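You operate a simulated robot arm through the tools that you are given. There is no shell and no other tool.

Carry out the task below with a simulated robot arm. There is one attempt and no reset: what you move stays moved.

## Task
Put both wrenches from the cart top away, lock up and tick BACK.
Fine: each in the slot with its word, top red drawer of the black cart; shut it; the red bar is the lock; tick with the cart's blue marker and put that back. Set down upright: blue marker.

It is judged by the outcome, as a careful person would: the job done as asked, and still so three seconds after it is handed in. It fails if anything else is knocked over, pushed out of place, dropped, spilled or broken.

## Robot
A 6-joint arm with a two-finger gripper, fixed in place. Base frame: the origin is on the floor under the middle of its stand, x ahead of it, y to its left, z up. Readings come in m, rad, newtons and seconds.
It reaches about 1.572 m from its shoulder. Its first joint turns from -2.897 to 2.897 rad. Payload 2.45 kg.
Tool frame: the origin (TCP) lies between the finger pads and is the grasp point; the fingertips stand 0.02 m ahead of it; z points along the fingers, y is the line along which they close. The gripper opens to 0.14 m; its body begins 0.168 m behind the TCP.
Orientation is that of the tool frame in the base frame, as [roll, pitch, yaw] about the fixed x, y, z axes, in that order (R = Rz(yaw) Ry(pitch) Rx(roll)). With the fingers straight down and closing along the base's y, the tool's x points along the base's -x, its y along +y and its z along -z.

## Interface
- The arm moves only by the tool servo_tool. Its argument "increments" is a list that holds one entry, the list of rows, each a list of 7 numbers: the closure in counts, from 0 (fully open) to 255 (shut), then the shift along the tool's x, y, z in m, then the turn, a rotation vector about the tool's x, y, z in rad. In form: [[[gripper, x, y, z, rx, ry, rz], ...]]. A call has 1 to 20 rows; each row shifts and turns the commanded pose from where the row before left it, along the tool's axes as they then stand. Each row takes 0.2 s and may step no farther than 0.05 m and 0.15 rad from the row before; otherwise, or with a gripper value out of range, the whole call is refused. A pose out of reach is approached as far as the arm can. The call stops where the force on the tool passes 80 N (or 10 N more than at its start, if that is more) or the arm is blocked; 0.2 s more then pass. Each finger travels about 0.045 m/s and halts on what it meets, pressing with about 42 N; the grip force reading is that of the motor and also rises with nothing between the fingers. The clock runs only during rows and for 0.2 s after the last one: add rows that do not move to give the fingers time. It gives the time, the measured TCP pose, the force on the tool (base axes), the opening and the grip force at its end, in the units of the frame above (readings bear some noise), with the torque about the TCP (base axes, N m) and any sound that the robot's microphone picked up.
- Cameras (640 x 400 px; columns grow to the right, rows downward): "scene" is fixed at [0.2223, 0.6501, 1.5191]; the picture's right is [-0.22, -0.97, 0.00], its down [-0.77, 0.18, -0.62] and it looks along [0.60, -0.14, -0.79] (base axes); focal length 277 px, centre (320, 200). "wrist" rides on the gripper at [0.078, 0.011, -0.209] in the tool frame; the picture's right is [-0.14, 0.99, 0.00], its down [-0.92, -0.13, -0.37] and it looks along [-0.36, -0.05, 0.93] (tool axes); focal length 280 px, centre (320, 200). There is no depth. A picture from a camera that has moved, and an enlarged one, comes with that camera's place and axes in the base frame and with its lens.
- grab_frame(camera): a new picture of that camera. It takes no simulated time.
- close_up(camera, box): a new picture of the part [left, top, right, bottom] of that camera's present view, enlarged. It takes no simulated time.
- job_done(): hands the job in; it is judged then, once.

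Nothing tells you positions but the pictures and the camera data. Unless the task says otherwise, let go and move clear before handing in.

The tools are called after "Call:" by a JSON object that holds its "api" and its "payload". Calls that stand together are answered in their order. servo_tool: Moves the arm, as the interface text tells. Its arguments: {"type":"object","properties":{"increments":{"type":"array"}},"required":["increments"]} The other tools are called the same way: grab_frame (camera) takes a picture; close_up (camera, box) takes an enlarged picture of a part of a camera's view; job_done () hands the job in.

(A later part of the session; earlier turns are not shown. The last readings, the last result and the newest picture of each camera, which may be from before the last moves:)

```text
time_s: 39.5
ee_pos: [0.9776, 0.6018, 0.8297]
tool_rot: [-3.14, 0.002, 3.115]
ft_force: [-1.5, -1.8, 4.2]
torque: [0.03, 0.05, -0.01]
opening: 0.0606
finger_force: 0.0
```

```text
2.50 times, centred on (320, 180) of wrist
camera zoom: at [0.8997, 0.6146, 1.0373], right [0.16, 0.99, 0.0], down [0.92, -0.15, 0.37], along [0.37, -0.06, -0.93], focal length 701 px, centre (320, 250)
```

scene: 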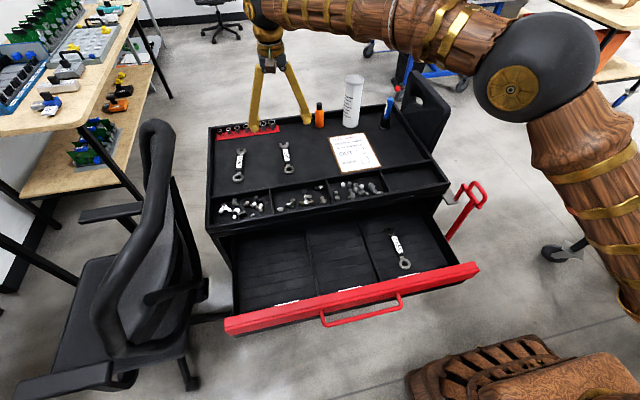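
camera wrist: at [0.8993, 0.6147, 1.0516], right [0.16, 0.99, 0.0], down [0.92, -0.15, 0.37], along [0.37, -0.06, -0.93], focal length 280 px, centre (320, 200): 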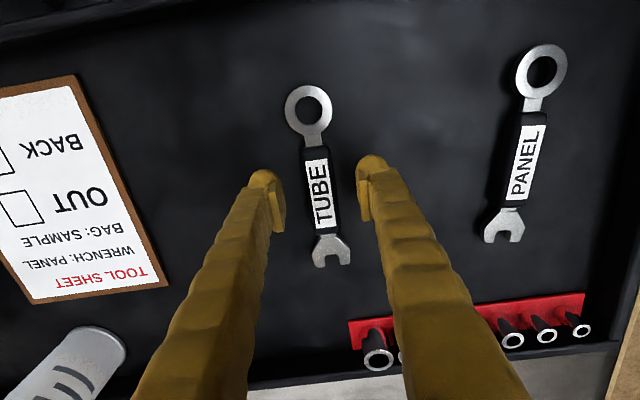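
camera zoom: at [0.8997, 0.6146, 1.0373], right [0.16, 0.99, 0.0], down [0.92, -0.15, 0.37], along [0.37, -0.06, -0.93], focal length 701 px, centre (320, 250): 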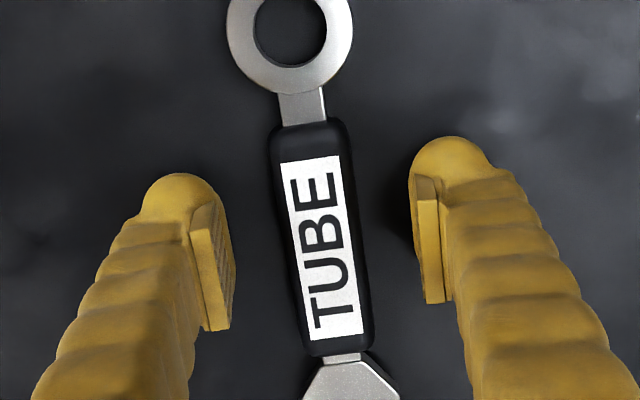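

The fingertips touched the tray at TCP z≈0.8297, so the tray surface is at about 0.81. I'll lift slightly and close on the TUBE wrench.

Call:
{"api": "servo_tool", "payload": {"increments": [[[145, 0, 0, -0.002, 0, 0, 0], [255, 0, 0, 0, 0, 0, 0], [255, 0, 0, 0, 0, 0, 0], [255, 0, 0, 0, 0, 0, 0], [255, 0, 0, 0, 0, 0, 0], [255, 0, 0, 0, 0, 0, 0]]]}}

Call:
{"api": "close_up", "payload": {"camera": "wrist", "box": [220, 100, 420, 260]}}

```text
time_s: 40.9
ee_pos: [0.9779, 0.6009, 0.8301]
tool_rot: [3.141, 0.001, 3.116]
ft_force: [0.0, 0.5, 0.2]
torque: [0.01, -0.03, 0.02]
opening: 0.0248
finger_force: 41.8
```

```text
2.50 times, centred on (320, 180) of wrist
camera zoom: at [0.9, 0.6149, 1.0392], right [0.16, 0.99, 0.0], down [0.92, -0.15, 0.37], along [0.37, -0.06, -0.93], focal length 701 px, centre (320, 250)
```

zoom: 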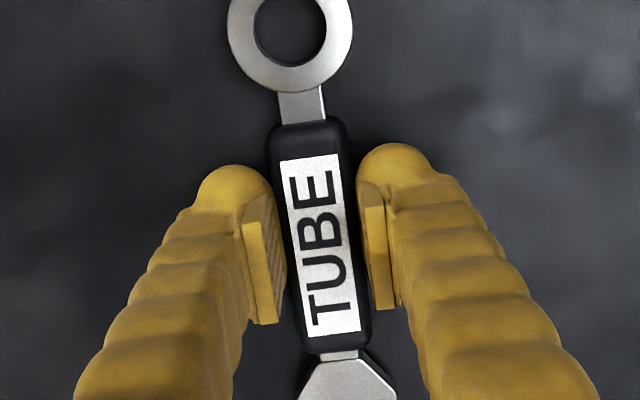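

Call:
{"api": "servo_tool", "payload": {"increments": [[[255, 0, 0, -0.02, 0, 0, 0], [255, 0, 0, -0.04, 0, 0, 0], [255, 0, 0, -0.04, 0, 0, 0], [255, 0, 0, 0, 0, 0, 0]]]}}

Call:
{"api": "grab_frame", "payload": {"camera": "wrist"}}

Call:
{"api": "grab_frame", "payload": {"camera": "scene"}}

```text
time_s: 41.9
ee_pos: [0.9754, 0.6004, 0.9312]
tool_rot: [-3.141, 0.002, 3.114]
ft_force: [0.1, -0.2, -1.1]
torque: [-0.01, 0.02, -0.01]
opening: 0.0247
finger_force: 42.2
```

```text
taken
camera wrist: at [0.8977, 0.6138, 1.1395], right [0.16, 0.99, 0.0], down [0.92, -0.15, 0.37], along [0.37, -0.06, -0.93], focal length 280 px, centre (320, 200)
```

wrist: 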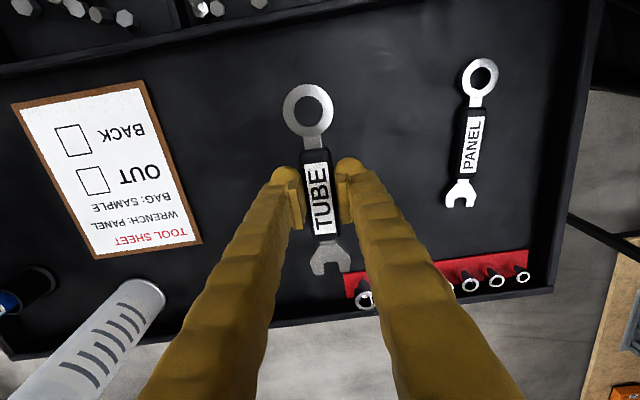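

```text
taken
```

scene: 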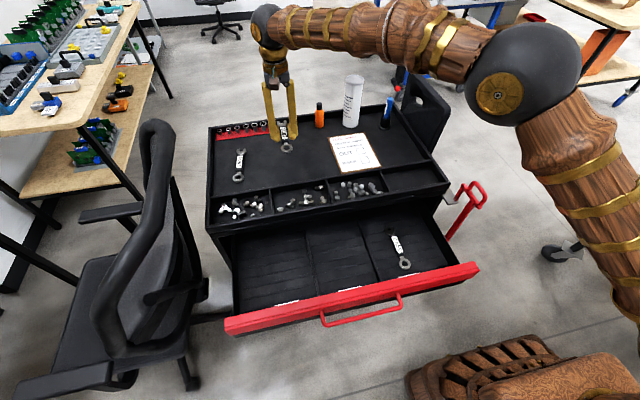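

Call:
{"api": "servo_tool", "payload": {"increments": [[[255, 0, 0, -0.01, 0, 0, -0.0276], [255, 0.0411, 0.008, 0, 0, 0, 0], [255, 0.0411, 0.008, 0, 0, 0, 0], [255, 0.0411, 0.008, 0, 0, 0, 0], [255, 0.0411, 0.008, 0, 0, 0, 0], [255, 0.0411, 0.008, 0, 0, 0, 0], [255, 0.0411, 0.008, 0, 0, 0, 0], [255, 0.0411, 0.008, 0, 0, 0, 0], [255, 0.0411, 0.008, 0, 0, 0, 0], [255, 0.0411, 0.008, 0, 0, 0, 0], [255, 0, 0, 0, 0, 0, 0]]]}}

Call:
{"api": "grab_frame", "payload": {"camera": "wrist"}}

Call:
{"api": "grab_frame", "payload": {"camera": "scene"}}

```text
time_s: 44.3
ee_pos: [0.6073, 0.6718, 0.9409]
tool_rot: [3.141, 0.002, -3.141]
ft_force: [0.4, 0.4, -1.1]
torque: [0.0, 0.04, 0.0]
opening: 0.0247
finger_force: 42.0
```

```text
taken
camera wrist: at [0.5296, 0.6837, 1.149], right [0.14, 0.99, 0.0], down [0.92, -0.13, 0.37], along [0.37, -0.05, -0.93], focal length 280 px, centre (320, 200)
```

wrist: 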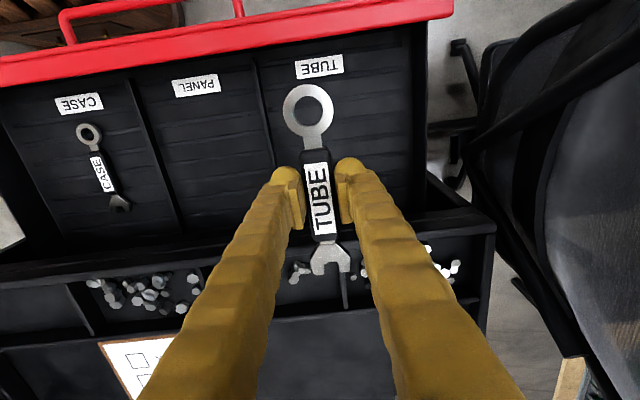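

```text
taken
```

scene: 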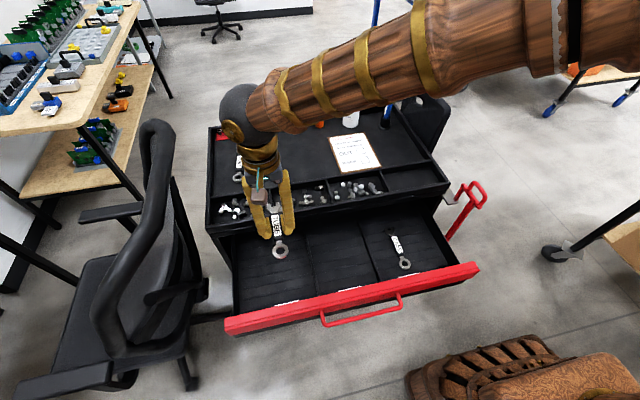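

From two views the drawer floor is at z≈0.656, with slot centres at y≈0.285 (CASE), 0.487 (PANEL) and 0.688 (TUBE). I'll lower the TUBE wrench into its slot.

Call:
{"api": "servo_tool", "payload": {"increments": [[[255, -0.003, 0.014, 0.03, 0, 0, 0], [255, 0, 0, 0.045, 0, 0, 0], [255, 0, 0, 0.045, 0, 0, 0], [255, 0, 0, 0.045, 0, 0, 0], [255, 0, 0, 0.04, 0, 0, 0], [255, 0, 0, 0.025, 0, 0, 0], [255, 0, 0, 0, 0, 0, 0]]]}}

Call:
{"api": "grab_frame", "payload": {"camera": "wrist"}}

Call:
{"api": "grab_frame", "payload": {"camera": "scene"}}

```text
time_s: 45.9
ee_pos: [0.6094, 0.688, 0.7094]
tool_rot: [3.14, 0.003, -3.139]
ft_force: [-0.5, 0.2, -1.6]
torque: [0.03, -0.01, -0.04]
opening: 0.0247
finger_force: 42.1
```

```text
taken
camera wrist: at [0.5323, 0.6995, 0.9176], right [0.14, 0.99, 0.0], down [0.92, -0.13, 0.37], along [0.37, -0.05, -0.93], focal length 280 px, centre (320, 200)
```

wrist: 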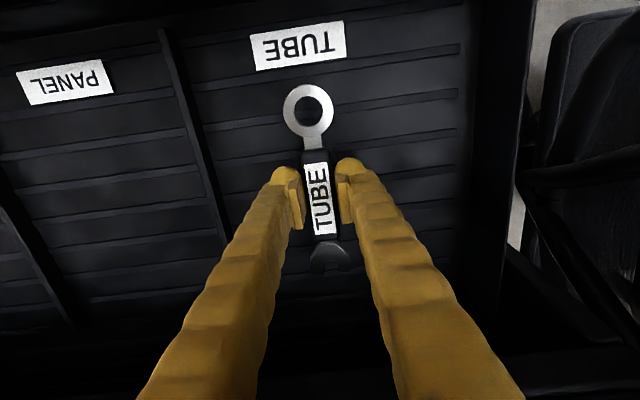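

```text
taken
```

scene: 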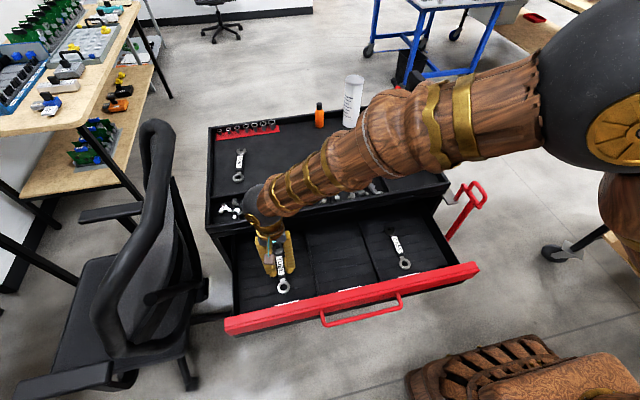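

Call:
{"api": "servo_tool", "payload": {"increments": [[[255, 0, 0, 0.012, 0, 0, 0], [255, 0, 0, 0.01, 0, 0, 0], [255, 0, 0, 0.003, 0, 0, 0], [255, 0, 0, 0, 0, 0, 0]]]}}

```text
time_s: 46.9
ee_pos: [0.6102, 0.6876, 0.6854]
tool_rot: [-3.141, 0.001, -3.139]
ft_force: [0.1, -0.8, -1.5]
torque: [0.04, -0.02, 0.03]
opening: 0.0246
finger_force: 42.2
```

Call:
{"api": "servo_tool", "payload": {"increments": [[[255, 0, 0, 0.003, 0, 0, 0], [255, 0, 0, 0.002, 0, 0, 0], [255, 0, 0, 0.0, 0, 0, 0]]]}}

Call:
{"api": "close_up", "payload": {"camera": "scene", "box": [220, 220, 340, 310]}}

```text
time_s: 47.7
ee_pos: [0.6112, 0.6861, 0.6803]
tool_rot: [3.141, 0.002, -3.138]
ft_force: [-1.0, -2.2, 8.9]
torque: [-0.07, 0.03, -0.03]
opening: 0.0246
finger_force: 42.1
```

```text
4.44 times, centred on (280, 265) of scene
camera zoom: at [0.2223, 0.6501, 1.5191], right [-0.22, -0.97, 0.0], down [-0.77, 0.18, -0.62], along [0.6, -0.14, -0.79], focal length 1229 px, centre (498, -89)
```

zoom: 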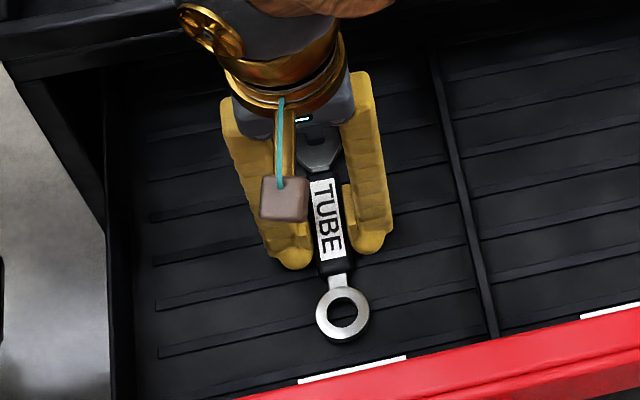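

Call:
{"api": "servo_tool", "payload": {"increments": [[[200, 0, 0, 0, 0, 0, 0], [160, 0, 0, 0, 0, 0, 0], [145, 0, 0, 0, 0, 0, 0], [145, 0, 0, 0, 0, 0, 0], [145, 0, 0, -0.02, 0, 0, 0], [145, 0, 0, -0.04, 0, 0, 0], [145, 0, 0, -0.04, 0, 0, 0], [145, 0, 0, -0.045, 0, 0, 0], [145, 0, 0, -0.045, 0, 0, 0], [145, 0, 0, -0.045, 0, 0, 0], [145, 0, 0, -0.04, 0, 0, 0], [145, 0, 0, 0, 0, 0, 0]]]}}

Call:
{"api": "grab_frame", "payload": {"camera": "wrist"}}

Call:
{"api": "grab_frame", "payload": {"camera": "scene"}}

```text
time_s: 50.3
ee_pos: [0.6115, 0.6856, 0.9551]
tool_rot: [-3.141, 0.003, -3.139]
ft_force: [0.2, 0.5, 0.1]
torque: [-0.01, -0.03, 0.0]
opening: 0.0604
finger_force: 0.1
```

```text
taken
camera wrist: at [0.5338, 0.698, 1.164], right [0.14, 0.99, 0.0], down [0.92, -0.13, 0.37], along [0.37, -0.05, -0.93], focal length 280 px, centre (320, 200)
```

wrist: 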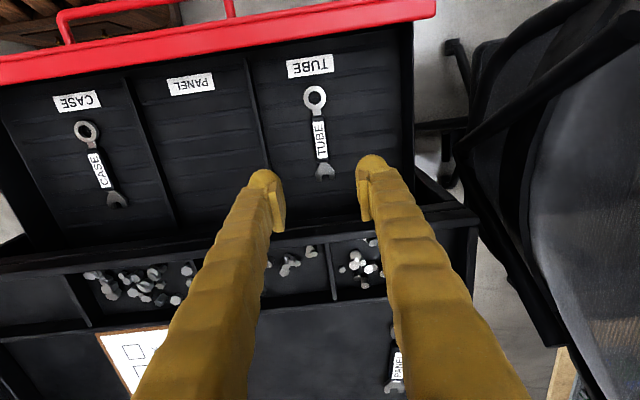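

```text
taken
```

scene: 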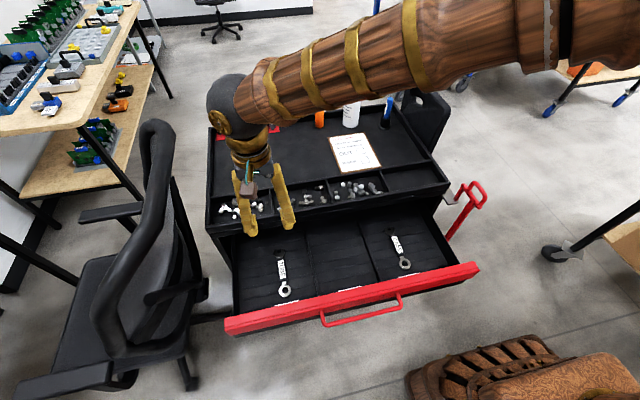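

TUBE lies in its slot. Next is the PANEL wrench, at about (0.98, 0.772) and turned about 8°.

Call:
{"api": "servo_tool", "payload": {"increments": [[[145, -0.0411, 0.0096, 0, 0, 0, 0], [145, -0.0411, 0.0096, 0, 0, 0, 0], [145, -0.0411, 0.0096, 0, 0, 0, 0], [145, -0.0411, 0.0096, 0, 0, 0, 0], [145, -0.0411, 0.0096, 0, 0, 0, 0], [145, -0.0411, 0.0096, 0, 0, 0, 0], [145, -0.0411, 0.0096, 0, 0, 0, 0], [145, -0.0411, 0.0096, 0, 0, 0, 0], [145, -0.0411, 0.0096, 0, 0, 0, 0], [145, 0, 0, 0.025, 0, 0, 0.072], [145, 0, 0, 0.025, 0, 0, 0.072], [145, 0, 0, 0, 0, 0, 0]]]}}

Call:
{"api": "grab_frame", "payload": {"camera": "wrist"}}

Call:
{"api": "grab_frame", "payload": {"camera": "scene"}}

```text
time_s: 52.9
ee_pos: [0.9612, 0.7564, 0.8998]
tool_rot: [-3.141, 0.001, 2.998]
ft_force: [0.8, 0.3, 0.2]
torque: [0.01, 0.03, -0.02]
opening: 0.0602
finger_force: 0.1
out of reach, approached as far as the arm can: row 9
```

```text
taken
camera wrist: at [0.8855, 0.7795, 1.1077], right [0.28, 0.96, 0.0], down [0.89, -0.26, 0.37], along [0.36, -0.1, -0.93], focal length 280 px, centre (320, 200)
```

wrist: 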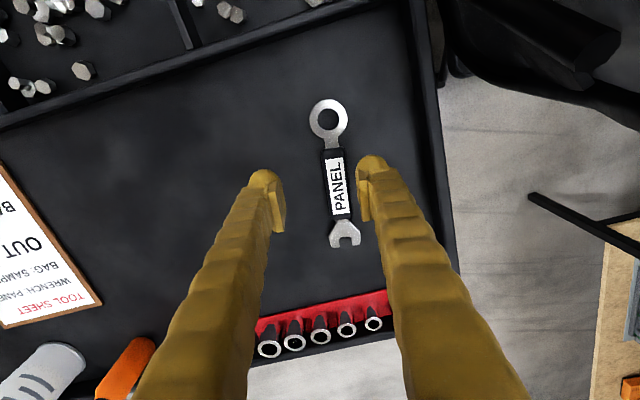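

```text
taken
```

scene: 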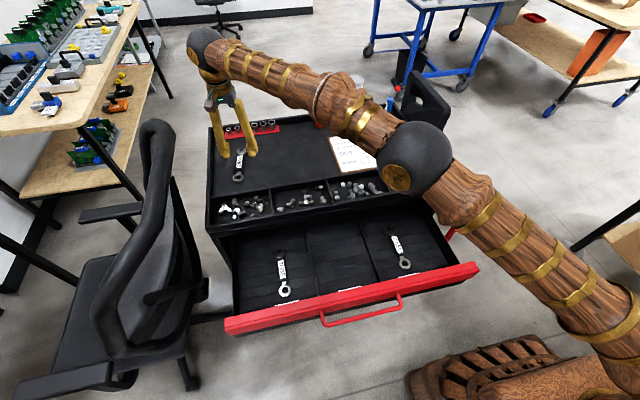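

The arm is near full stretch here, so I'll tilt the tool slightly outward in the plane that keeps the fingers straddling the wrench, then continue.

Call:
{"api": "servo_tool", "payload": {"increments": [[[145, 0, 0, 0, 0, -0.075, 0], [145, 0, 0, 0, 0, -0.075, 0], [145, -0.0029, 0.0089, 0.0257, 0, 0, 0], [145, -0.0029, 0.0088, 0.0257, 0, 0, 0], [145, 0, 0, 0, 0, 0, 0]]]}}

Call:
{"api": "grab_frame", "payload": {"camera": "wrist"}}

Call:
{"api": "close_up", "payload": {"camera": "scene", "box": [180, 110, 300, 190]}}

```text
time_s: 54.1
ee_pos: [0.9789, 0.7724, 0.8484]
tool_rot: [3.141, 0.152, 2.999]
ft_force: [0.7, 0.6, -0.4]
torque: [0.01, 0.01, 0.04]
opening: 0.0604
finger_force: 0.1
```

```text
taken
camera wrist: at [0.8731, 0.7998, 1.0427], right [0.28, 0.96, 0.02], down [0.83, -0.25, 0.5], along [0.49, -0.12, -0.86], focal length 280 px, centre (320, 200)
```

wrist: 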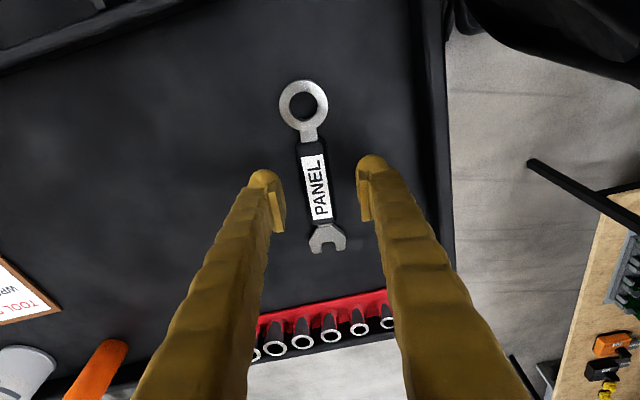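

```text
5.00 times, centred on (240, 150) of scene
camera zoom: at [0.2223, 0.6501, 1.5191], right [-0.22, -0.97, 0.0], down [-0.77, 0.18, -0.62], along [0.6, -0.14, -0.79], focal length 1383 px, centre (720, 450)
```

zoom: 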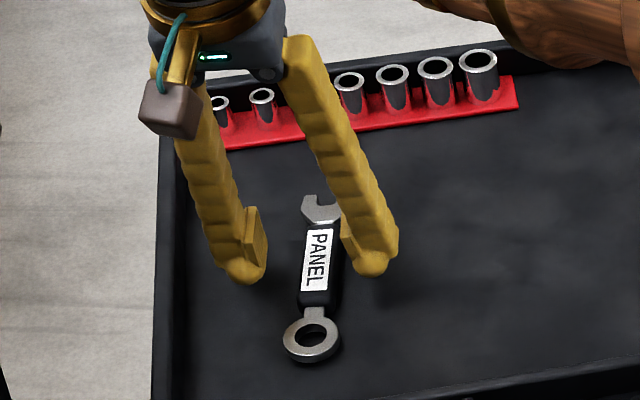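

Call:
{"api": "servo_tool", "payload": {"increments": [[[145, 0.0012, 0, 0.0076, 0, 0, 0], [145, 0.0011, 0, 0.0076, 0, 0, 0], [145, 0, 0, 0, 0, 0, 0]]]}}

Call:
{"api": "close_up", "payload": {"camera": "wrist", "box": [220, 100, 420, 260]}}

```text
time_s: 54.9
ee_pos: [0.9778, 0.7726, 0.833]
tool_rot: [-3.141, 0.151, 2.998]
ft_force: [0.7, 0.1, -0.7]
torque: [-0.01, 0.0, 0.01]
opening: 0.0606
finger_force: 0.1
```

```text
2.50 times, centred on (320, 180) of wrist
camera zoom: at [0.8715, 0.7996, 1.0275], right [0.28, 0.96, 0.02], down [0.83, -0.25, 0.5], along [0.49, -0.12, -0.86], focal length 701 px, centre (320, 250)
```

zoom: 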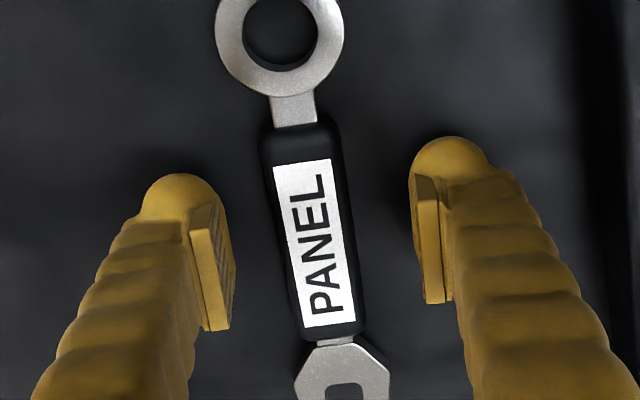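

Call:
{"api": "servo_tool", "payload": {"increments": [[[145, 0, 0, 0.0015, 0, 0, 0], [255, 0, 0, 0, 0, 0, 0], [255, 0, 0, 0, 0, 0, 0], [255, 0, 0, 0, 0, 0, 0], [255, 0, 0, 0, 0, 0, 0], [255, 0, 0, 0, 0, 0, 0]]]}}

Call:
{"api": "close_up", "payload": {"camera": "wrist", "box": [220, 100, 420, 260]}}

```text
time_s: 56.3
ee_pos: [0.9773, 0.7721, 0.8323]
tool_rot: [-3.139, 0.152, 2.997]
ft_force: [0.6, 0.2, -0.7]
torque: [0.03, -0.02, -0.03]
opening: 0.0245
finger_force: 41.8
```

```text
2.50 times, centred on (320, 180) of wrist
camera zoom: at [0.8714, 0.7992, 1.0261], right [0.28, 0.96, 0.02], down [0.83, -0.25, 0.5], along [0.49, -0.12, -0.86], focal length 701 px, centre (320, 250)
```

zoom: 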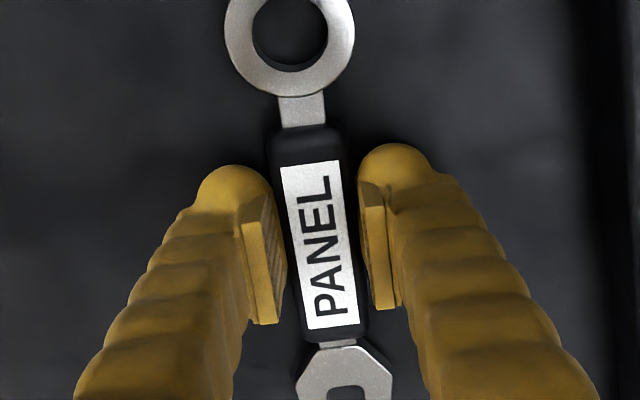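

Call:
{"api": "servo_tool", "payload": {"increments": [[[255, -0.0045, 0, -0.0297, 0, 0, 0], [255, -0.0052, 0, -0.0346, 0, 0, 0], [255, 0.02, 0, -0.0346, 0, 0, 0], [255, 0.04, 0, -0.01, 0, 0, 0], [255, 0.04, 0, -0.006, 0, 0, 0], [255, 0, 0, 0, 0, 0.075, 0], [255, 0, 0, 0, 0, 0.075, 0], [255, 0, 0, 0, 0, 0, -0.072], [255, 0, 0, 0, 0, 0, -0.072], [255, 0, 0, 0, 0, 0, 0]]]}}

Call:
{"api": "grab_frame", "payload": {"camera": "scene"}}

```text
time_s: 58.5
ee_pos: [0.8704, 0.788, 0.9313]
tool_rot: [3.14, 0.003, -3.139]
ft_force: [0.6, -0.4, -0.9]
torque: [0.01, -0.01, -0.01]
opening: 0.0245
finger_force: 41.5
```

```text
taken
```

scene: 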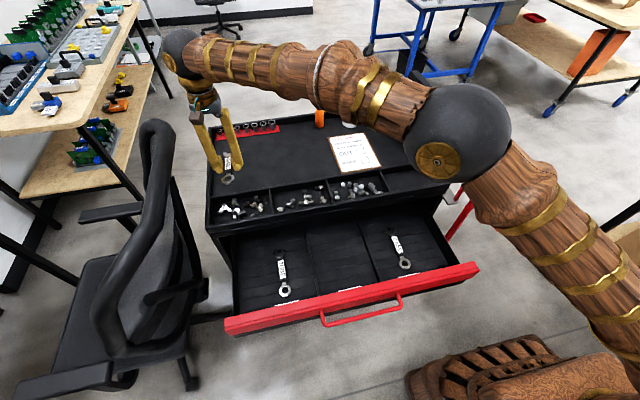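

Call:
{"api": "servo_tool", "payload": {"increments": [[[255, 0.0259, -0.0301, 0, 0, 0, 0], [255, 0.0259, -0.0301, 0, 0, 0, 0], [255, 0.0259, -0.0301, 0, 0, 0, 0], [255, 0.0259, -0.0301, 0, 0, 0, 0], [255, 0.0259, -0.0301, 0, 0, 0, 0], [255, 0.0259, -0.0301, 0, 0, 0, 0], [255, 0.0259, -0.0301, 0, 0, 0, 0], [255, 0.0259, -0.0301, 0, 0, 0, 0], [255, 0.0259, -0.0301, 0, 0, 0, 0], [255, 0.0259, -0.0301, 0, 0, 0, 0], [255, 0, 0, 0, 0, 0, 0]]]}}

Call:
{"api": "grab_frame", "payload": {"camera": "wrist"}}

Call:
{"api": "grab_frame", "payload": {"camera": "scene"}}

```text
time_s: 60.9
ee_pos: [0.612, 0.487, 0.9334]
tool_rot: [-3.14, 0.001, -3.14]
ft_force: [-1.3, 0.6, -0.7]
torque: [0.0, -0.01, -0.02]
opening: 0.0245
finger_force: 42.2
```

```text
taken
camera wrist: at [0.5346, 0.4978, 1.1415], right [0.14, 0.99, 0.0], down [0.92, -0.13, 0.37], along [0.37, -0.05, -0.93], focal length 280 px, centre (320, 200)
```

wrist: 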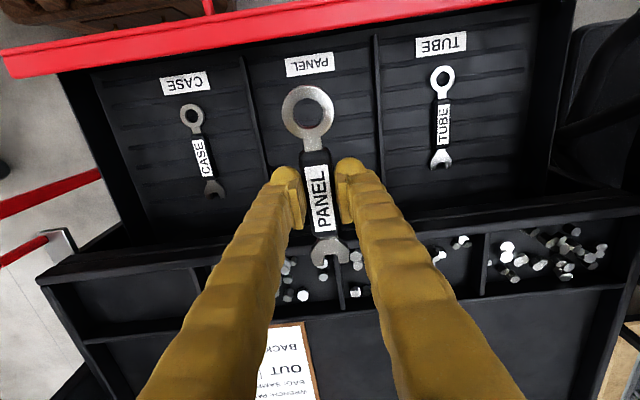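

```text
taken
```

scene: 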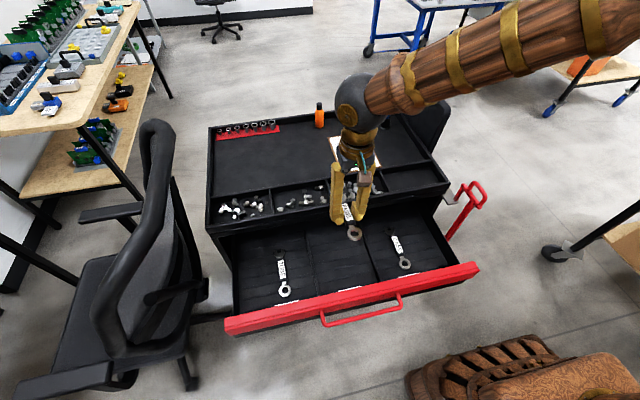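

Both the wrist and scene views line up with the middle PANEL slot, so I'll lower the wrench into it.

Call:
{"api": "servo_tool", "payload": {"increments": [[[255, 0, 0, 0.03, 0, 0, 0], [255, 0, 0, 0.045, 0, 0, 0], [255, 0, 0, 0.045, 0, 0, 0], [255, 0, 0, 0.045, 0, 0, 0], [255, 0, 0, 0.04, 0, 0, 0], [255, 0, 0, 0.03, 0, 0, 0], [255, 0, 0, 0.01, 0, 0, 0], [255, 0, 0, 0.003, 0, 0, 0], [255, 0, 0, 0, 0, 0, 0]]]}}

Call:
{"api": "grab_frame", "payload": {"camera": "wrist"}}

Call:
{"api": "close_up", "payload": {"camera": "scene", "box": [280, 210, 420, 300]}}

```text
time_s: 62.9
ee_pos: [0.6129, 0.4876, 0.6841]
tool_rot: [-3.141, 0.004, -3.14]
ft_force: [1.3, -0.1, 21.0]
torque: [0.01, -1.04, -0.1]
opening: 0.0249
finger_force: 41.8
```

```text
taken
camera wrist: at [0.534, 0.4981, 0.8926], right [0.14, 0.99, 0.0], down [0.92, -0.13, 0.37], along [0.37, -0.05, -0.93], focal length 280 px, centre (320, 200)
```

wrist: 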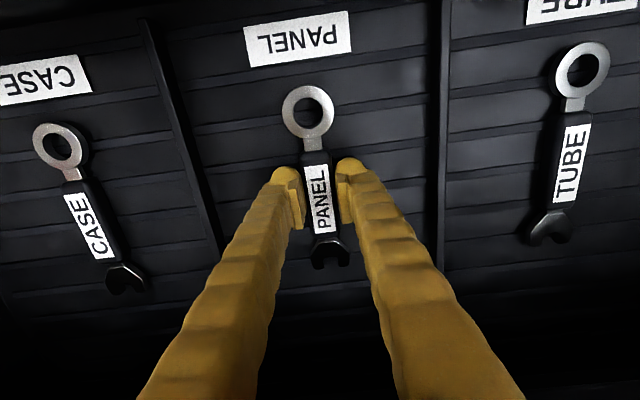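

```text
4.44 times, centred on (350, 255) of scene
camera zoom: at [0.2223, 0.6501, 1.5191], right [-0.22, -0.97, 0.0], down [-0.77, 0.18, -0.62], along [0.6, -0.14, -0.79], focal length 1229 px, centre (187, -44)
```

zoom: 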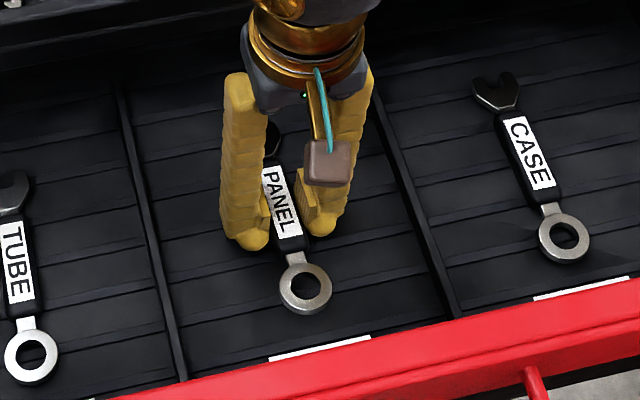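

The wrench is pitched slightly because I gripped it with the tool tilted. I'll lift a touch, restore that tilt to level it, then set it down.

Call:
{"api": "servo_tool", "payload": {"increments": [[[255, 0, 0, -0.015, 0, 0, 0], [255, 0, 0, 0, 0, -0.075, 0], [255, 0, 0, 0, 0, -0.075, 0], [255, 0, 0, 0, 0, 0, 0], [255, 0.001, 0, 0.007, 0, 0, 0], [255, 0.0005, 0, 0.004, 0, 0, 0], [255, 0, 0, 0, 0, 0, 0]]]}}

Call:
{"api": "close_up", "payload": {"camera": "scene", "box": [280, 210, 420, 300]}}

```text
time_s: 64.5
ee_pos: [0.6131, 0.4858, 0.6881]
tool_rot: [3.141, 0.152, -3.141]
ft_force: [0.2, -0.2, -1.8]
torque: [-0.02, 0.01, 0.02]
opening: 0.0248
finger_force: 41.8
```

```text
4.44 times, centred on (350, 255) of scene
camera zoom: at [0.2223, 0.6501, 1.5191], right [-0.22, -0.97, 0.0], down [-0.77, 0.18, -0.62], along [0.6, -0.14, -0.79], focal length 1229 px, centre (187, -44)
```

zoom: 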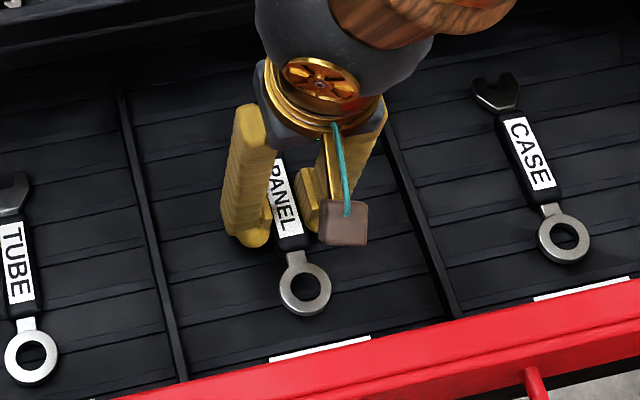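

Call:
{"api": "servo_tool", "payload": {"increments": [[[255, 0.0003, 0, 0.002, 0, 0, 0], [255, 0.0003, 0, 0.002, 0, 0, 0], [255, 0, 0, 0, 0, 0, 0]]]}}

```text
time_s: 65.3
ee_pos: [0.6122, 0.4866, 0.6841]
tool_rot: [3.141, 0.151, -3.14]
ft_force: [-0.1, -0.2, -1.6]
torque: [0.0, 0.0, -0.02]
opening: 0.025
finger_force: 41.7
```

Call:
{"api": "servo_tool", "payload": {"increments": [[[255, 0.0003, 0, 0.002, 0, 0, 0], [255, 0.0003, 0, 0.0015, 0, 0, 0], [255, 0, 0, 0, 0, 0, 0]]]}}

```text
time_s: 66.1
ee_pos: [0.6135, 0.4863, 0.6812]
tool_rot: [-3.141, 0.153, -3.139]
ft_force: [-0.5, -1.0, 19.3]
torque: [0.01, 0.72, 0.0]
opening: 0.0248
finger_force: 42.3
```

Call:
{"api": "servo_tool", "payload": {"increments": [[[210, 0, 0, -0.001, 0, 0, 0], [170, 0, 0, 0, 0, 0, 0], [145, 0, 0, 0, 0, 0, 0], [145, 0, 0, 0, 0, 0, 0], [145, -0.003, 0, -0.02, 0, 0, 0], [145, -0.006, 0, -0.04, 0, 0, 0], [145, -0.006, 0, -0.04, 0, 0, 0], [145, -0.006, 0, -0.04, 0, 0, 0], [145, 0, 0, -0.04, 0, 0.075, 0], [145, 0, 0, -0.04, 0, 0.075, 0], [145, 0, 0, -0.04, 0, 0, 0], [145, 0, 0, 0, 0, 0, 0]]]}}

Call:
{"api": "grab_frame", "payload": {"camera": "wrist"}}

Call:
{"api": "grab_frame", "payload": {"camera": "scene"}}

```text
time_s: 68.7
ee_pos: [0.6033, 0.4867, 0.9412]
tool_rot: [3.141, 0.003, -3.14]
ft_force: [0.4, 0.1, -0.5]
torque: [0.0, 0.02, -0.01]
opening: 0.0604
finger_force: 0.1
```

```text
taken
camera wrist: at [0.5242, 0.4978, 1.15], right [0.14, 0.99, 0.0], down [0.92, -0.13, 0.37], along [0.37, -0.05, -0.93], focal length 280 px, centre (320, 200)
```

wrist: 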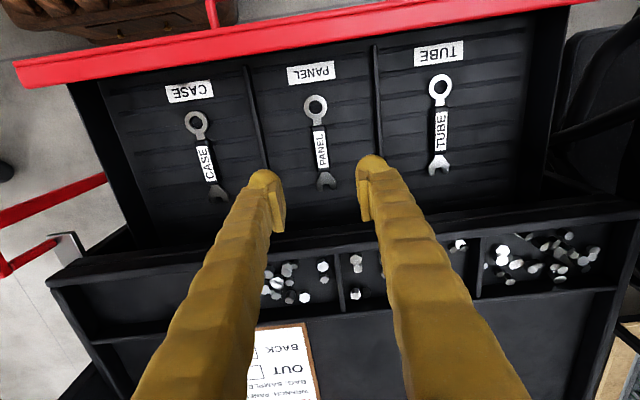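

```text
taken
```

scene: 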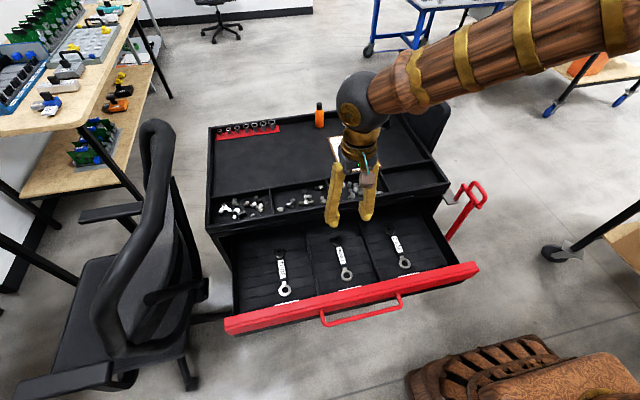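

PANEL, TUBE and CASE are all in their own slots. Now I'll shut the drawer, moving the closed fingers in front of the handle and pushing.

Call:
{"api": "servo_tool", "payload": {"increments": [[[255, 0.04, 0, 0, 0, 0, 0], [255, 0.04, 0, 0, 0, 0, 0], [255, 0.04, 0, 0, 0, 0, 0], [255, 0.04, 0, 0, 0, 0, 0], [255, 0.04, 0, 0, 0, 0, 0], [255, 0.045, 0, 0, 0, 0, 0], [255, 0, 0, 0.03, 0, 0, 0], [255, 0, 0, 0.03, 0, 0, 0], [255, 0, 0, 0.03, 0, 0, 0], [255, 0, 0, 0, 0, 0, 0]]]}}

Call:
{"api": "grab_frame", "payload": {"camera": "wrist"}}

Call:
{"api": "grab_frame", "payload": {"camera": "scene"}}

```text
time_s: 70.9
ee_pos: [0.3564, 0.4851, 0.8525]
tool_rot: [3.141, 0.004, -3.139]
ft_force: [-0.4, -1.4, -0.5]
torque: [-0.03, 0.05, 0.0]
opening: 0.0
finger_force: 29.4
```

```text
taken
camera wrist: at [0.2781, 0.4966, 1.0607], right [0.13, 0.99, 0.0], down [0.92, -0.13, 0.37], along [0.37, -0.05, -0.93], focal length 280 px, centre (320, 200)
```

wrist: 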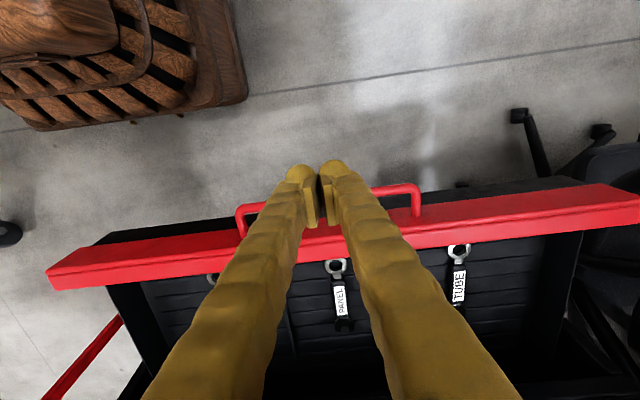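

```text
taken
```

scene: 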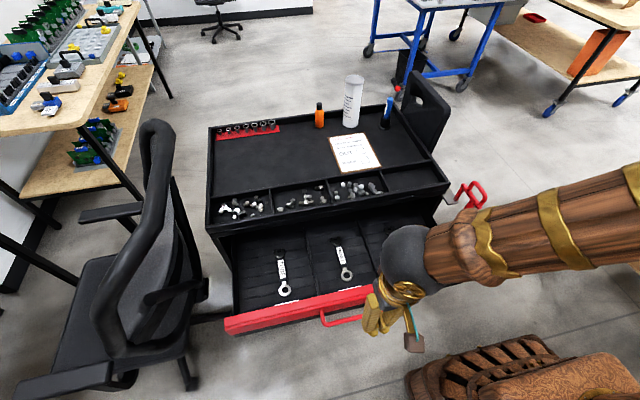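

Call:
{"api": "servo_tool", "payload": {"increments": [[[255, 0, 0, 0.03, 0, 0, 0], [255, 0, 0, 0.03, 0, 0, 0], [255, 0, 0, 0.03, 0, 0, 0], [255, 0, 0, 0.027, 0, 0, 0], [255, 0, 0, 0, 0, 0, 0]]]}}

Call:
{"api": "grab_frame", "payload": {"camera": "wrist"}}

Call:
{"api": "close_up", "payload": {"camera": "scene", "box": [290, 240, 450, 360]}}

```text
time_s: 72.1
ee_pos: [0.358, 0.4859, 0.7332]
tool_rot: [3.141, 0.002, -3.14]
ft_force: [0.3, 0.1, 0.3]
torque: [-0.02, 0.03, 0.02]
opening: 0.0001
finger_force: 29.4
```

```text
taken
camera wrist: at [0.2798, 0.4972, 0.9419], right [0.14, 0.99, 0.0], down [0.92, -0.13, 0.37], along [0.37, -0.05, -0.93], focal length 280 px, centre (320, 200)
```

wrist: 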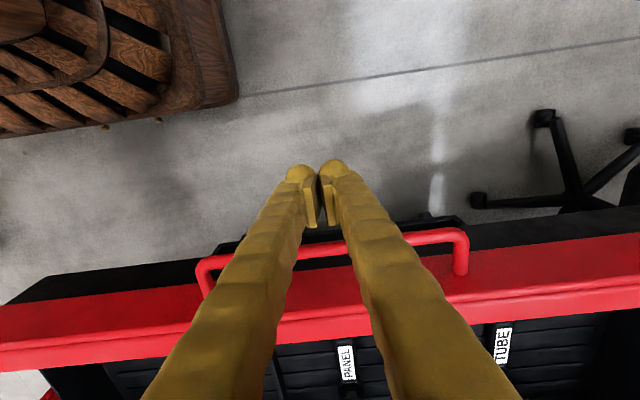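

```text
3.33 times, centred on (370, 300) of scene
camera zoom: at [0.2223, 0.6501, 1.5191], right [-0.22, -0.97, 0.0], down [-0.77, 0.18, -0.62], along [0.6, -0.14, -0.79], focal length 922 px, centre (153, -133)
```

zoom: 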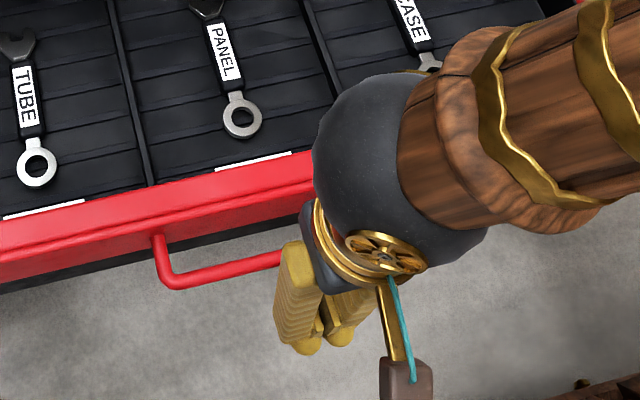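

Call:
{"api": "servo_tool", "payload": {"increments": [[[255, -0.015, 0, 0, 0, 0, 0], [255, -0.012, 0, 0, 0, 0, 0], [255, -0.015, 0, 0, 0, 0, 0], [255, -0.02, 0, 0, 0, 0, 0], [255, -0.02, 0, 0, 0, 0, 0], [255, -0.02, 0, 0, 0, 0, 0], [255, 0, 0, 0, 0, 0, 0]]]}}

Call:
{"api": "grab_frame", "payload": {"camera": "scene"}}

Call:
{"api": "grab_frame", "payload": {"camera": "wrist"}}

```text
time_s: 73.7
ee_pos: [0.46, 0.4873, 0.7339]
tool_rot: [-3.141, 0.0, -3.14]
ft_force: [0.3, -0.1, -0.4]
torque: [-0.01, 0.02, -0.01]
opening: 0.0002
finger_force: 29.1
```

```text
taken
```

scene: 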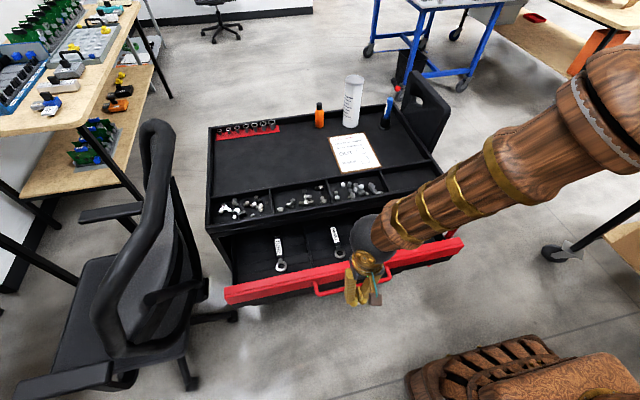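

```text
taken
camera wrist: at [0.3832, 0.4985, 0.9425], right [0.14, 0.99, 0.0], down [0.92, -0.13, 0.37], along [0.37, -0.05, -0.93], focal length 280 px, centre (320, 200)
```

wrist: 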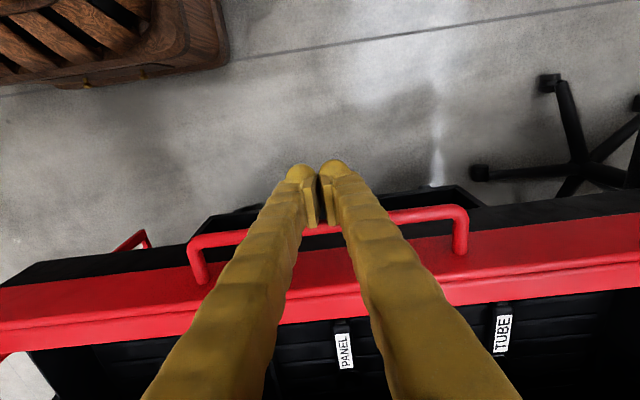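

Call:
{"api": "servo_tool", "payload": {"increments": [[[255, -0.02, 0, 0, 0, 0, 0], [255, -0.02, 0, 0, 0, 0, 0], [255, -0.02, 0, 0, 0, 0, 0], [255, -0.02, 0, 0, 0, 0, 0], [255, -0.02, 0, 0, 0, 0, 0], [255, -0.02, 0, 0, 0, 0, 0], [255, -0.02, 0, 0, 0, 0, 0], [255, -0.015, 0, 0, 0, 0, 0], [255, -0.01, 0, 0, 0, 0, 0], [255, 0, 0, 0, 0, 0, 0]]]}}

Call:
{"api": "grab_frame", "payload": {"camera": "scene"}}

Call:
{"api": "grab_frame", "payload": {"camera": "wrist"}}

```text
time_s: 75.9
ee_pos: [0.6261, 0.4861, 0.7348]
tool_rot: [3.141, 0.001, -3.14]
ft_force: [-0.2, 0.0, -0.3]
torque: [0.03, -0.03, 0.01]
opening: 0.0
finger_force: 29.6
```

```text
taken
```

scene: 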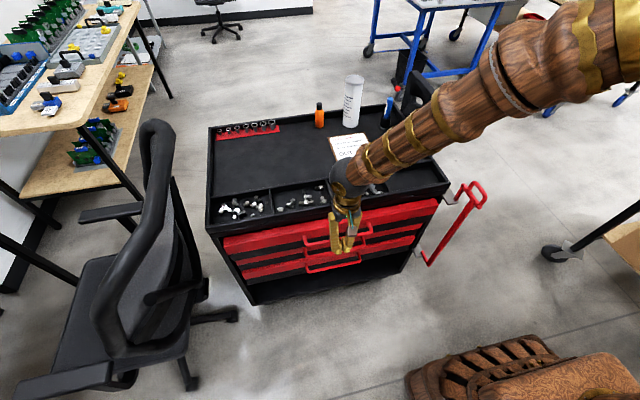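

```text
taken
camera wrist: at [0.5473, 0.4982, 0.9434], right [0.14, 0.99, 0.0], down [0.92, -0.13, 0.37], along [0.37, -0.05, -0.93], focal length 280 px, centre (320, 200)
```

wrist: 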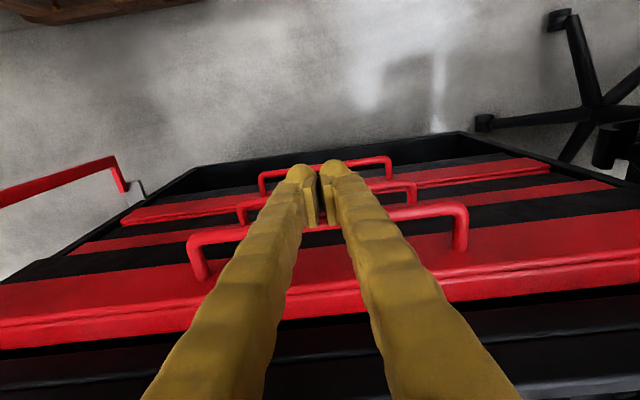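

Call:
{"api": "servo_tool", "payload": {"increments": [[[255, -0.006, 0, 0, 0, 0, 0], [255, -0.005, 0, 0, 0, 0, 0], [255, -0.004, 0, 0, 0, 0, 0], [255, -0.004, 0, 0, 0, 0, 0], [255, 0, 0, 0, 0, 0, 0]]]}}

```text
time_s: 77.1
ee_pos: [0.6453, 0.4875, 0.7364]
tool_rot: [3.14, 0.002, -3.139]
ft_force: [0.0, -0.3, -0.3]
torque: [0.0, 0.01, 0.01]
opening: 0.0
finger_force: 29.8
```

Call:
{"api": "servo_tool", "payload": {"increments": [[[255, -0.003, 0, 0, 0, 0, 0], [255, -0.003, 0, 0, 0, 0, 0], [255, 0, 0, 0, 0, 0, 0]]]}}

Call:
{"api": "close_up", "payload": {"camera": "wrist", "box": [160, 140, 480, 340]}}

Call:
{"api": "close_up", "payload": {"camera": "scene", "box": [200, 170, 360, 270]}}

```text
time_s: 77.9
ee_pos: [0.6507, 0.486, 0.7356]
tool_rot: [-3.14, 0.001, -3.14]
ft_force: [-26.1, -1.5, 10.1]
torque: [-0.01, -0.31, -0.03]
opening: 0.0061
finger_force: 29.5
```

```text
2.00 times, centred on (320, 240) of wrist
camera zoom: at [0.5718, 0.4982, 0.9439], right [0.14, 0.99, 0.0], down [0.92, -0.13, 0.37], along [0.37, -0.05, -0.93], focal length 561 px, centre (320, 120)
```

zoom: 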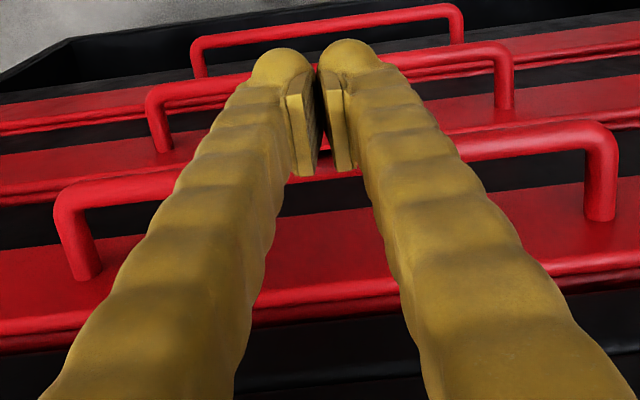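

```text
4.00 times, centred on (280, 220) of scene
camera zoom: at [0.2223, 0.6501, 1.5191], right [-0.22, -0.97, 0.0], down [-0.77, 0.18, -0.62], along [0.6, -0.14, -0.79], focal length 1106 px, centre (480, 120)
```

zoom: 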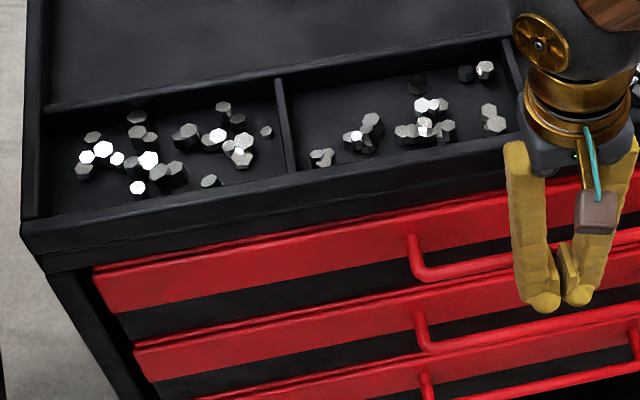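

The drawer met its stop with about 26 N and matches the closed look from the start. I'll back off and get a clear overhead look at the lock bar.

Call:
{"api": "servo_tool", "payload": {"increments": [[[255, 0.02, 0, 0, 0, 0, 0], [255, 0.03, 0, 0, 0, 0, 0], [255, 0.01, 0, -0.04, 0, 0, 0], [255, 0, 0, -0.045, 0, 0, 0], [255, 0, 0, -0.045, 0, 0, 0], [255, 0, 0, -0.045, 0, 0, 0], [255, 0, 0, -0.045, 0, 0, 0], [255, 0, 0, -0.045, 0, 0, 0], [255, 0, 0, -0.045, 0, 0, 0], [255, 0.01, -0.045, 0, 0, 0, 0], [200, 0.01, -0.045, 0, 0, 0, 0], [150, 0.01, -0.045, 0, 0, 0, 0], [100, 0.01, -0.045, 0, 0, 0, 0], [100, 0.01, -0.045, 0, 0, 0, 0], [100, 0.01, -0.045, 0, 0, 0, 0], [100, 0.01, -0.045, 0, 0, 0, 0], [100, 0.01, -0.045, 0, 0, 0, 0], [100, 0, 0, 0, 0, 0, 0]]]}}

Call:
{"api": "grab_frame", "payload": {"camera": "wrist"}}

Call:
{"api": "grab_frame", "payload": {"camera": "scene"}}

```text
time_s: 81.7
ee_pos: [0.5102, 0.1269, 1.0482]
tool_rot: [3.141, 0.0, -3.14]
ft_force: [-0.6, 0.7, 0.1]
torque: [0.01, -0.02, 0.01]
opening: 0.0854
finger_force: 0.2
```

```text
taken
camera wrist: at [0.4327, 0.1383, 1.2558], right [0.14, 0.99, 0.0], down [0.92, -0.13, 0.37], along [0.37, -0.05, -0.93], focal length 280 px, centre (320, 200)
```

wrist: 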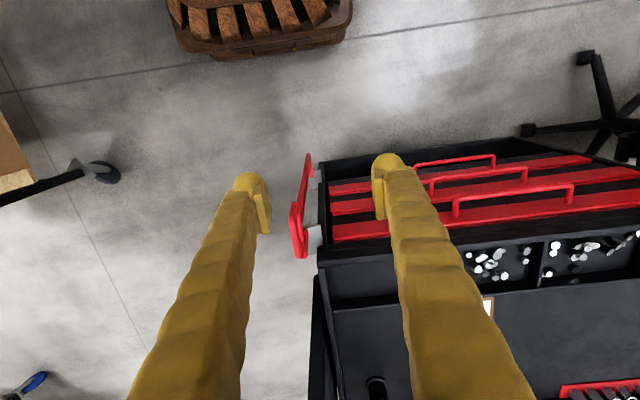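

```text
taken
```

scene: 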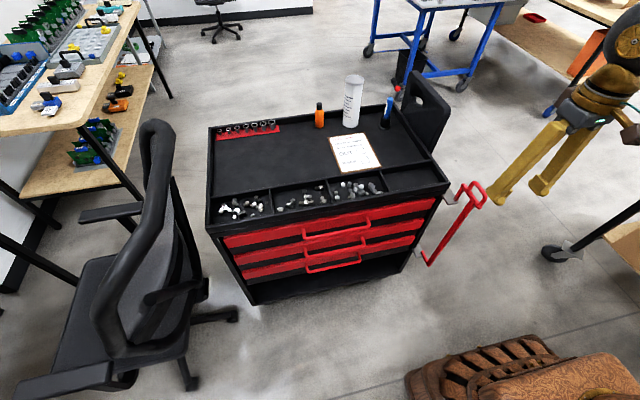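

Call:
{"api": "close_up", "payload": {"camera": "wrist", "box": [260, 140, 360, 280]}}

Call:
{"api": "close_up", "payload": {"camera": "scene", "box": [400, 170, 500, 275]}}

```text
2.86 times, centred on (310, 210) of wrist
camera zoom: at [0.4327, 0.1383, 1.2558], right [0.14, 0.99, 0.0], down [0.92, -0.13, 0.37], along [0.37, -0.05, -0.93], focal length 801 px, centre (349, 171)
```

zoom: 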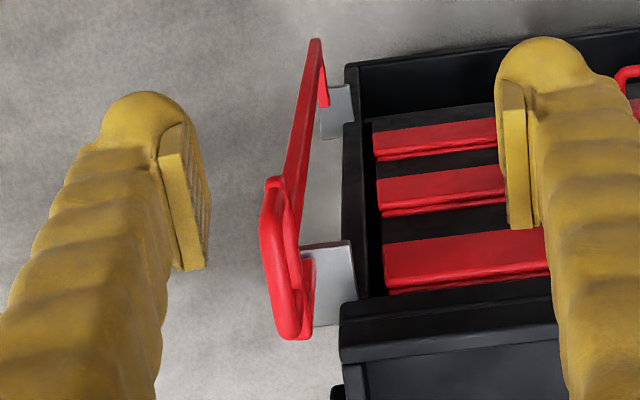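

```text
3.81 times, centred on (450, 222) of scene
camera zoom: at [0.2223, 0.6501, 1.5191], right [-0.22, -0.97, 0.0], down [-0.77, 0.18, -0.62], along [0.6, -0.14, -0.79], focal length 1054 px, centre (-175, 114)
```

zoom: 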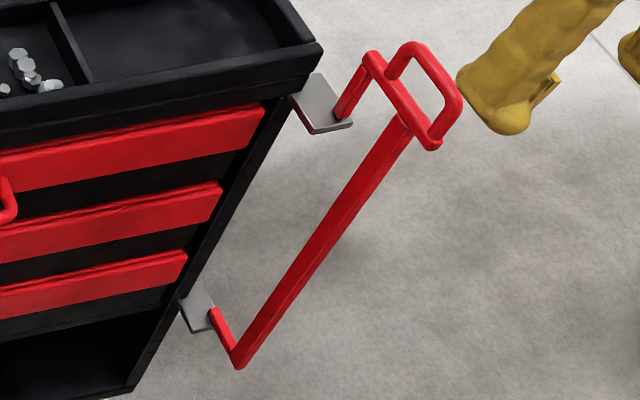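

The lock bar hinges on a vertical axis near (0.687, 0.075) and points straight out (−x), with a loop handle on top at z≈0.85–0.90. I'll push it with the closed fingers from its outer side, so it swings about 90° across the drawer fronts.

Call:
{"api": "servo_tool", "payload": {"increments": [[[255, -0.0318, -0.0288, 0.012, 0, 0, 0], [255, -0.0318, -0.0288, 0.012, 0, 0, 0], [255, -0.0318, -0.0288, 0.012, 0, 0, 0], [255, -0.0318, -0.0288, 0.012, 0, 0, 0], [255, 0, 0, 0, 0, 0, 0], [255, 0, 0, 0, 0, 0, 0]]]}}

Call:
{"api": "grab_frame", "payload": {"camera": "wrist"}}

Call:
{"api": "close_up", "payload": {"camera": "scene", "box": [400, 120, 540, 260]}}

```text
time_s: 83.1
ee_pos: [0.6367, 0.0129, 0.998]
tool_rot: [3.14, 0.001, -3.141]
ft_force: [0.1, 0.3, 0.7]
torque: [0.04, 0.0, -0.01]
opening: 0.0
finger_force: 29.6
```

```text
taken
camera wrist: at [0.5589, 0.0247, 1.2057], right [0.14, 0.99, 0.0], down [0.92, -0.13, 0.37], along [0.37, -0.05, -0.93], focal length 280 px, centre (320, 200)
```

wrist: 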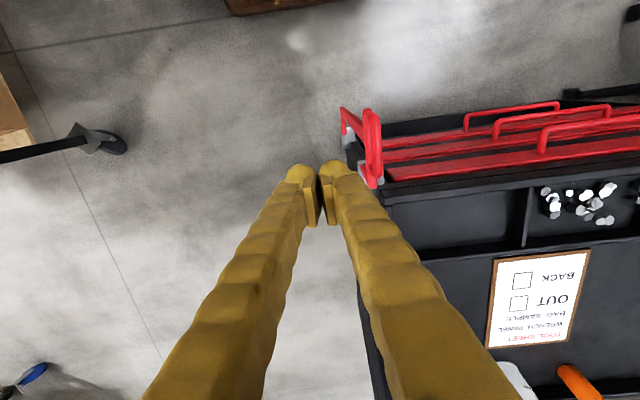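

```text
2.86 times, centred on (470, 190) of scene
camera zoom: at [0.2223, 0.6501, 1.5191], right [-0.22, -0.97, 0.0], down [-0.77, 0.18, -0.62], along [0.6, -0.14, -0.79], focal length 790 px, centre (-109, 229)
```

zoom: 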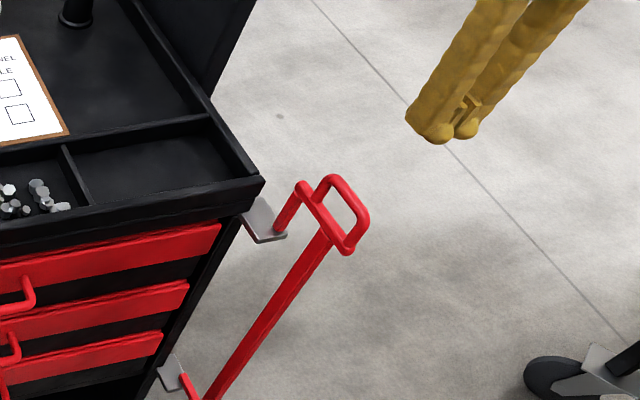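

Call:
{"api": "close_up", "payload": {"camera": "wrist", "box": [310, 80, 430, 220]}}

```text
2.86 times, centred on (370, 150) of wrist
camera zoom: at [0.5589, 0.0247, 1.2057], right [0.14, 0.99, 0.0], down [0.92, -0.13, 0.37], along [0.37, -0.05, -0.93], focal length 801 px, centre (177, 343)
```

zoom: 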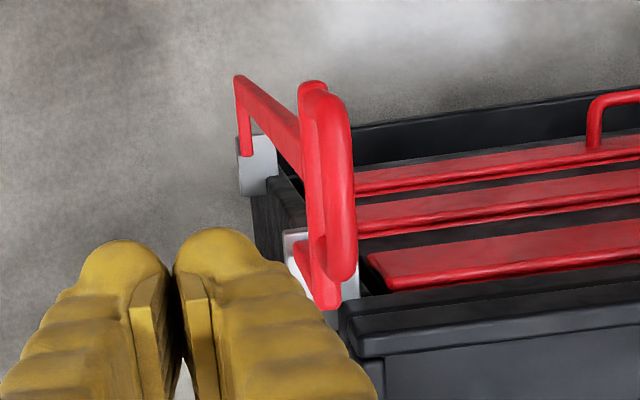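

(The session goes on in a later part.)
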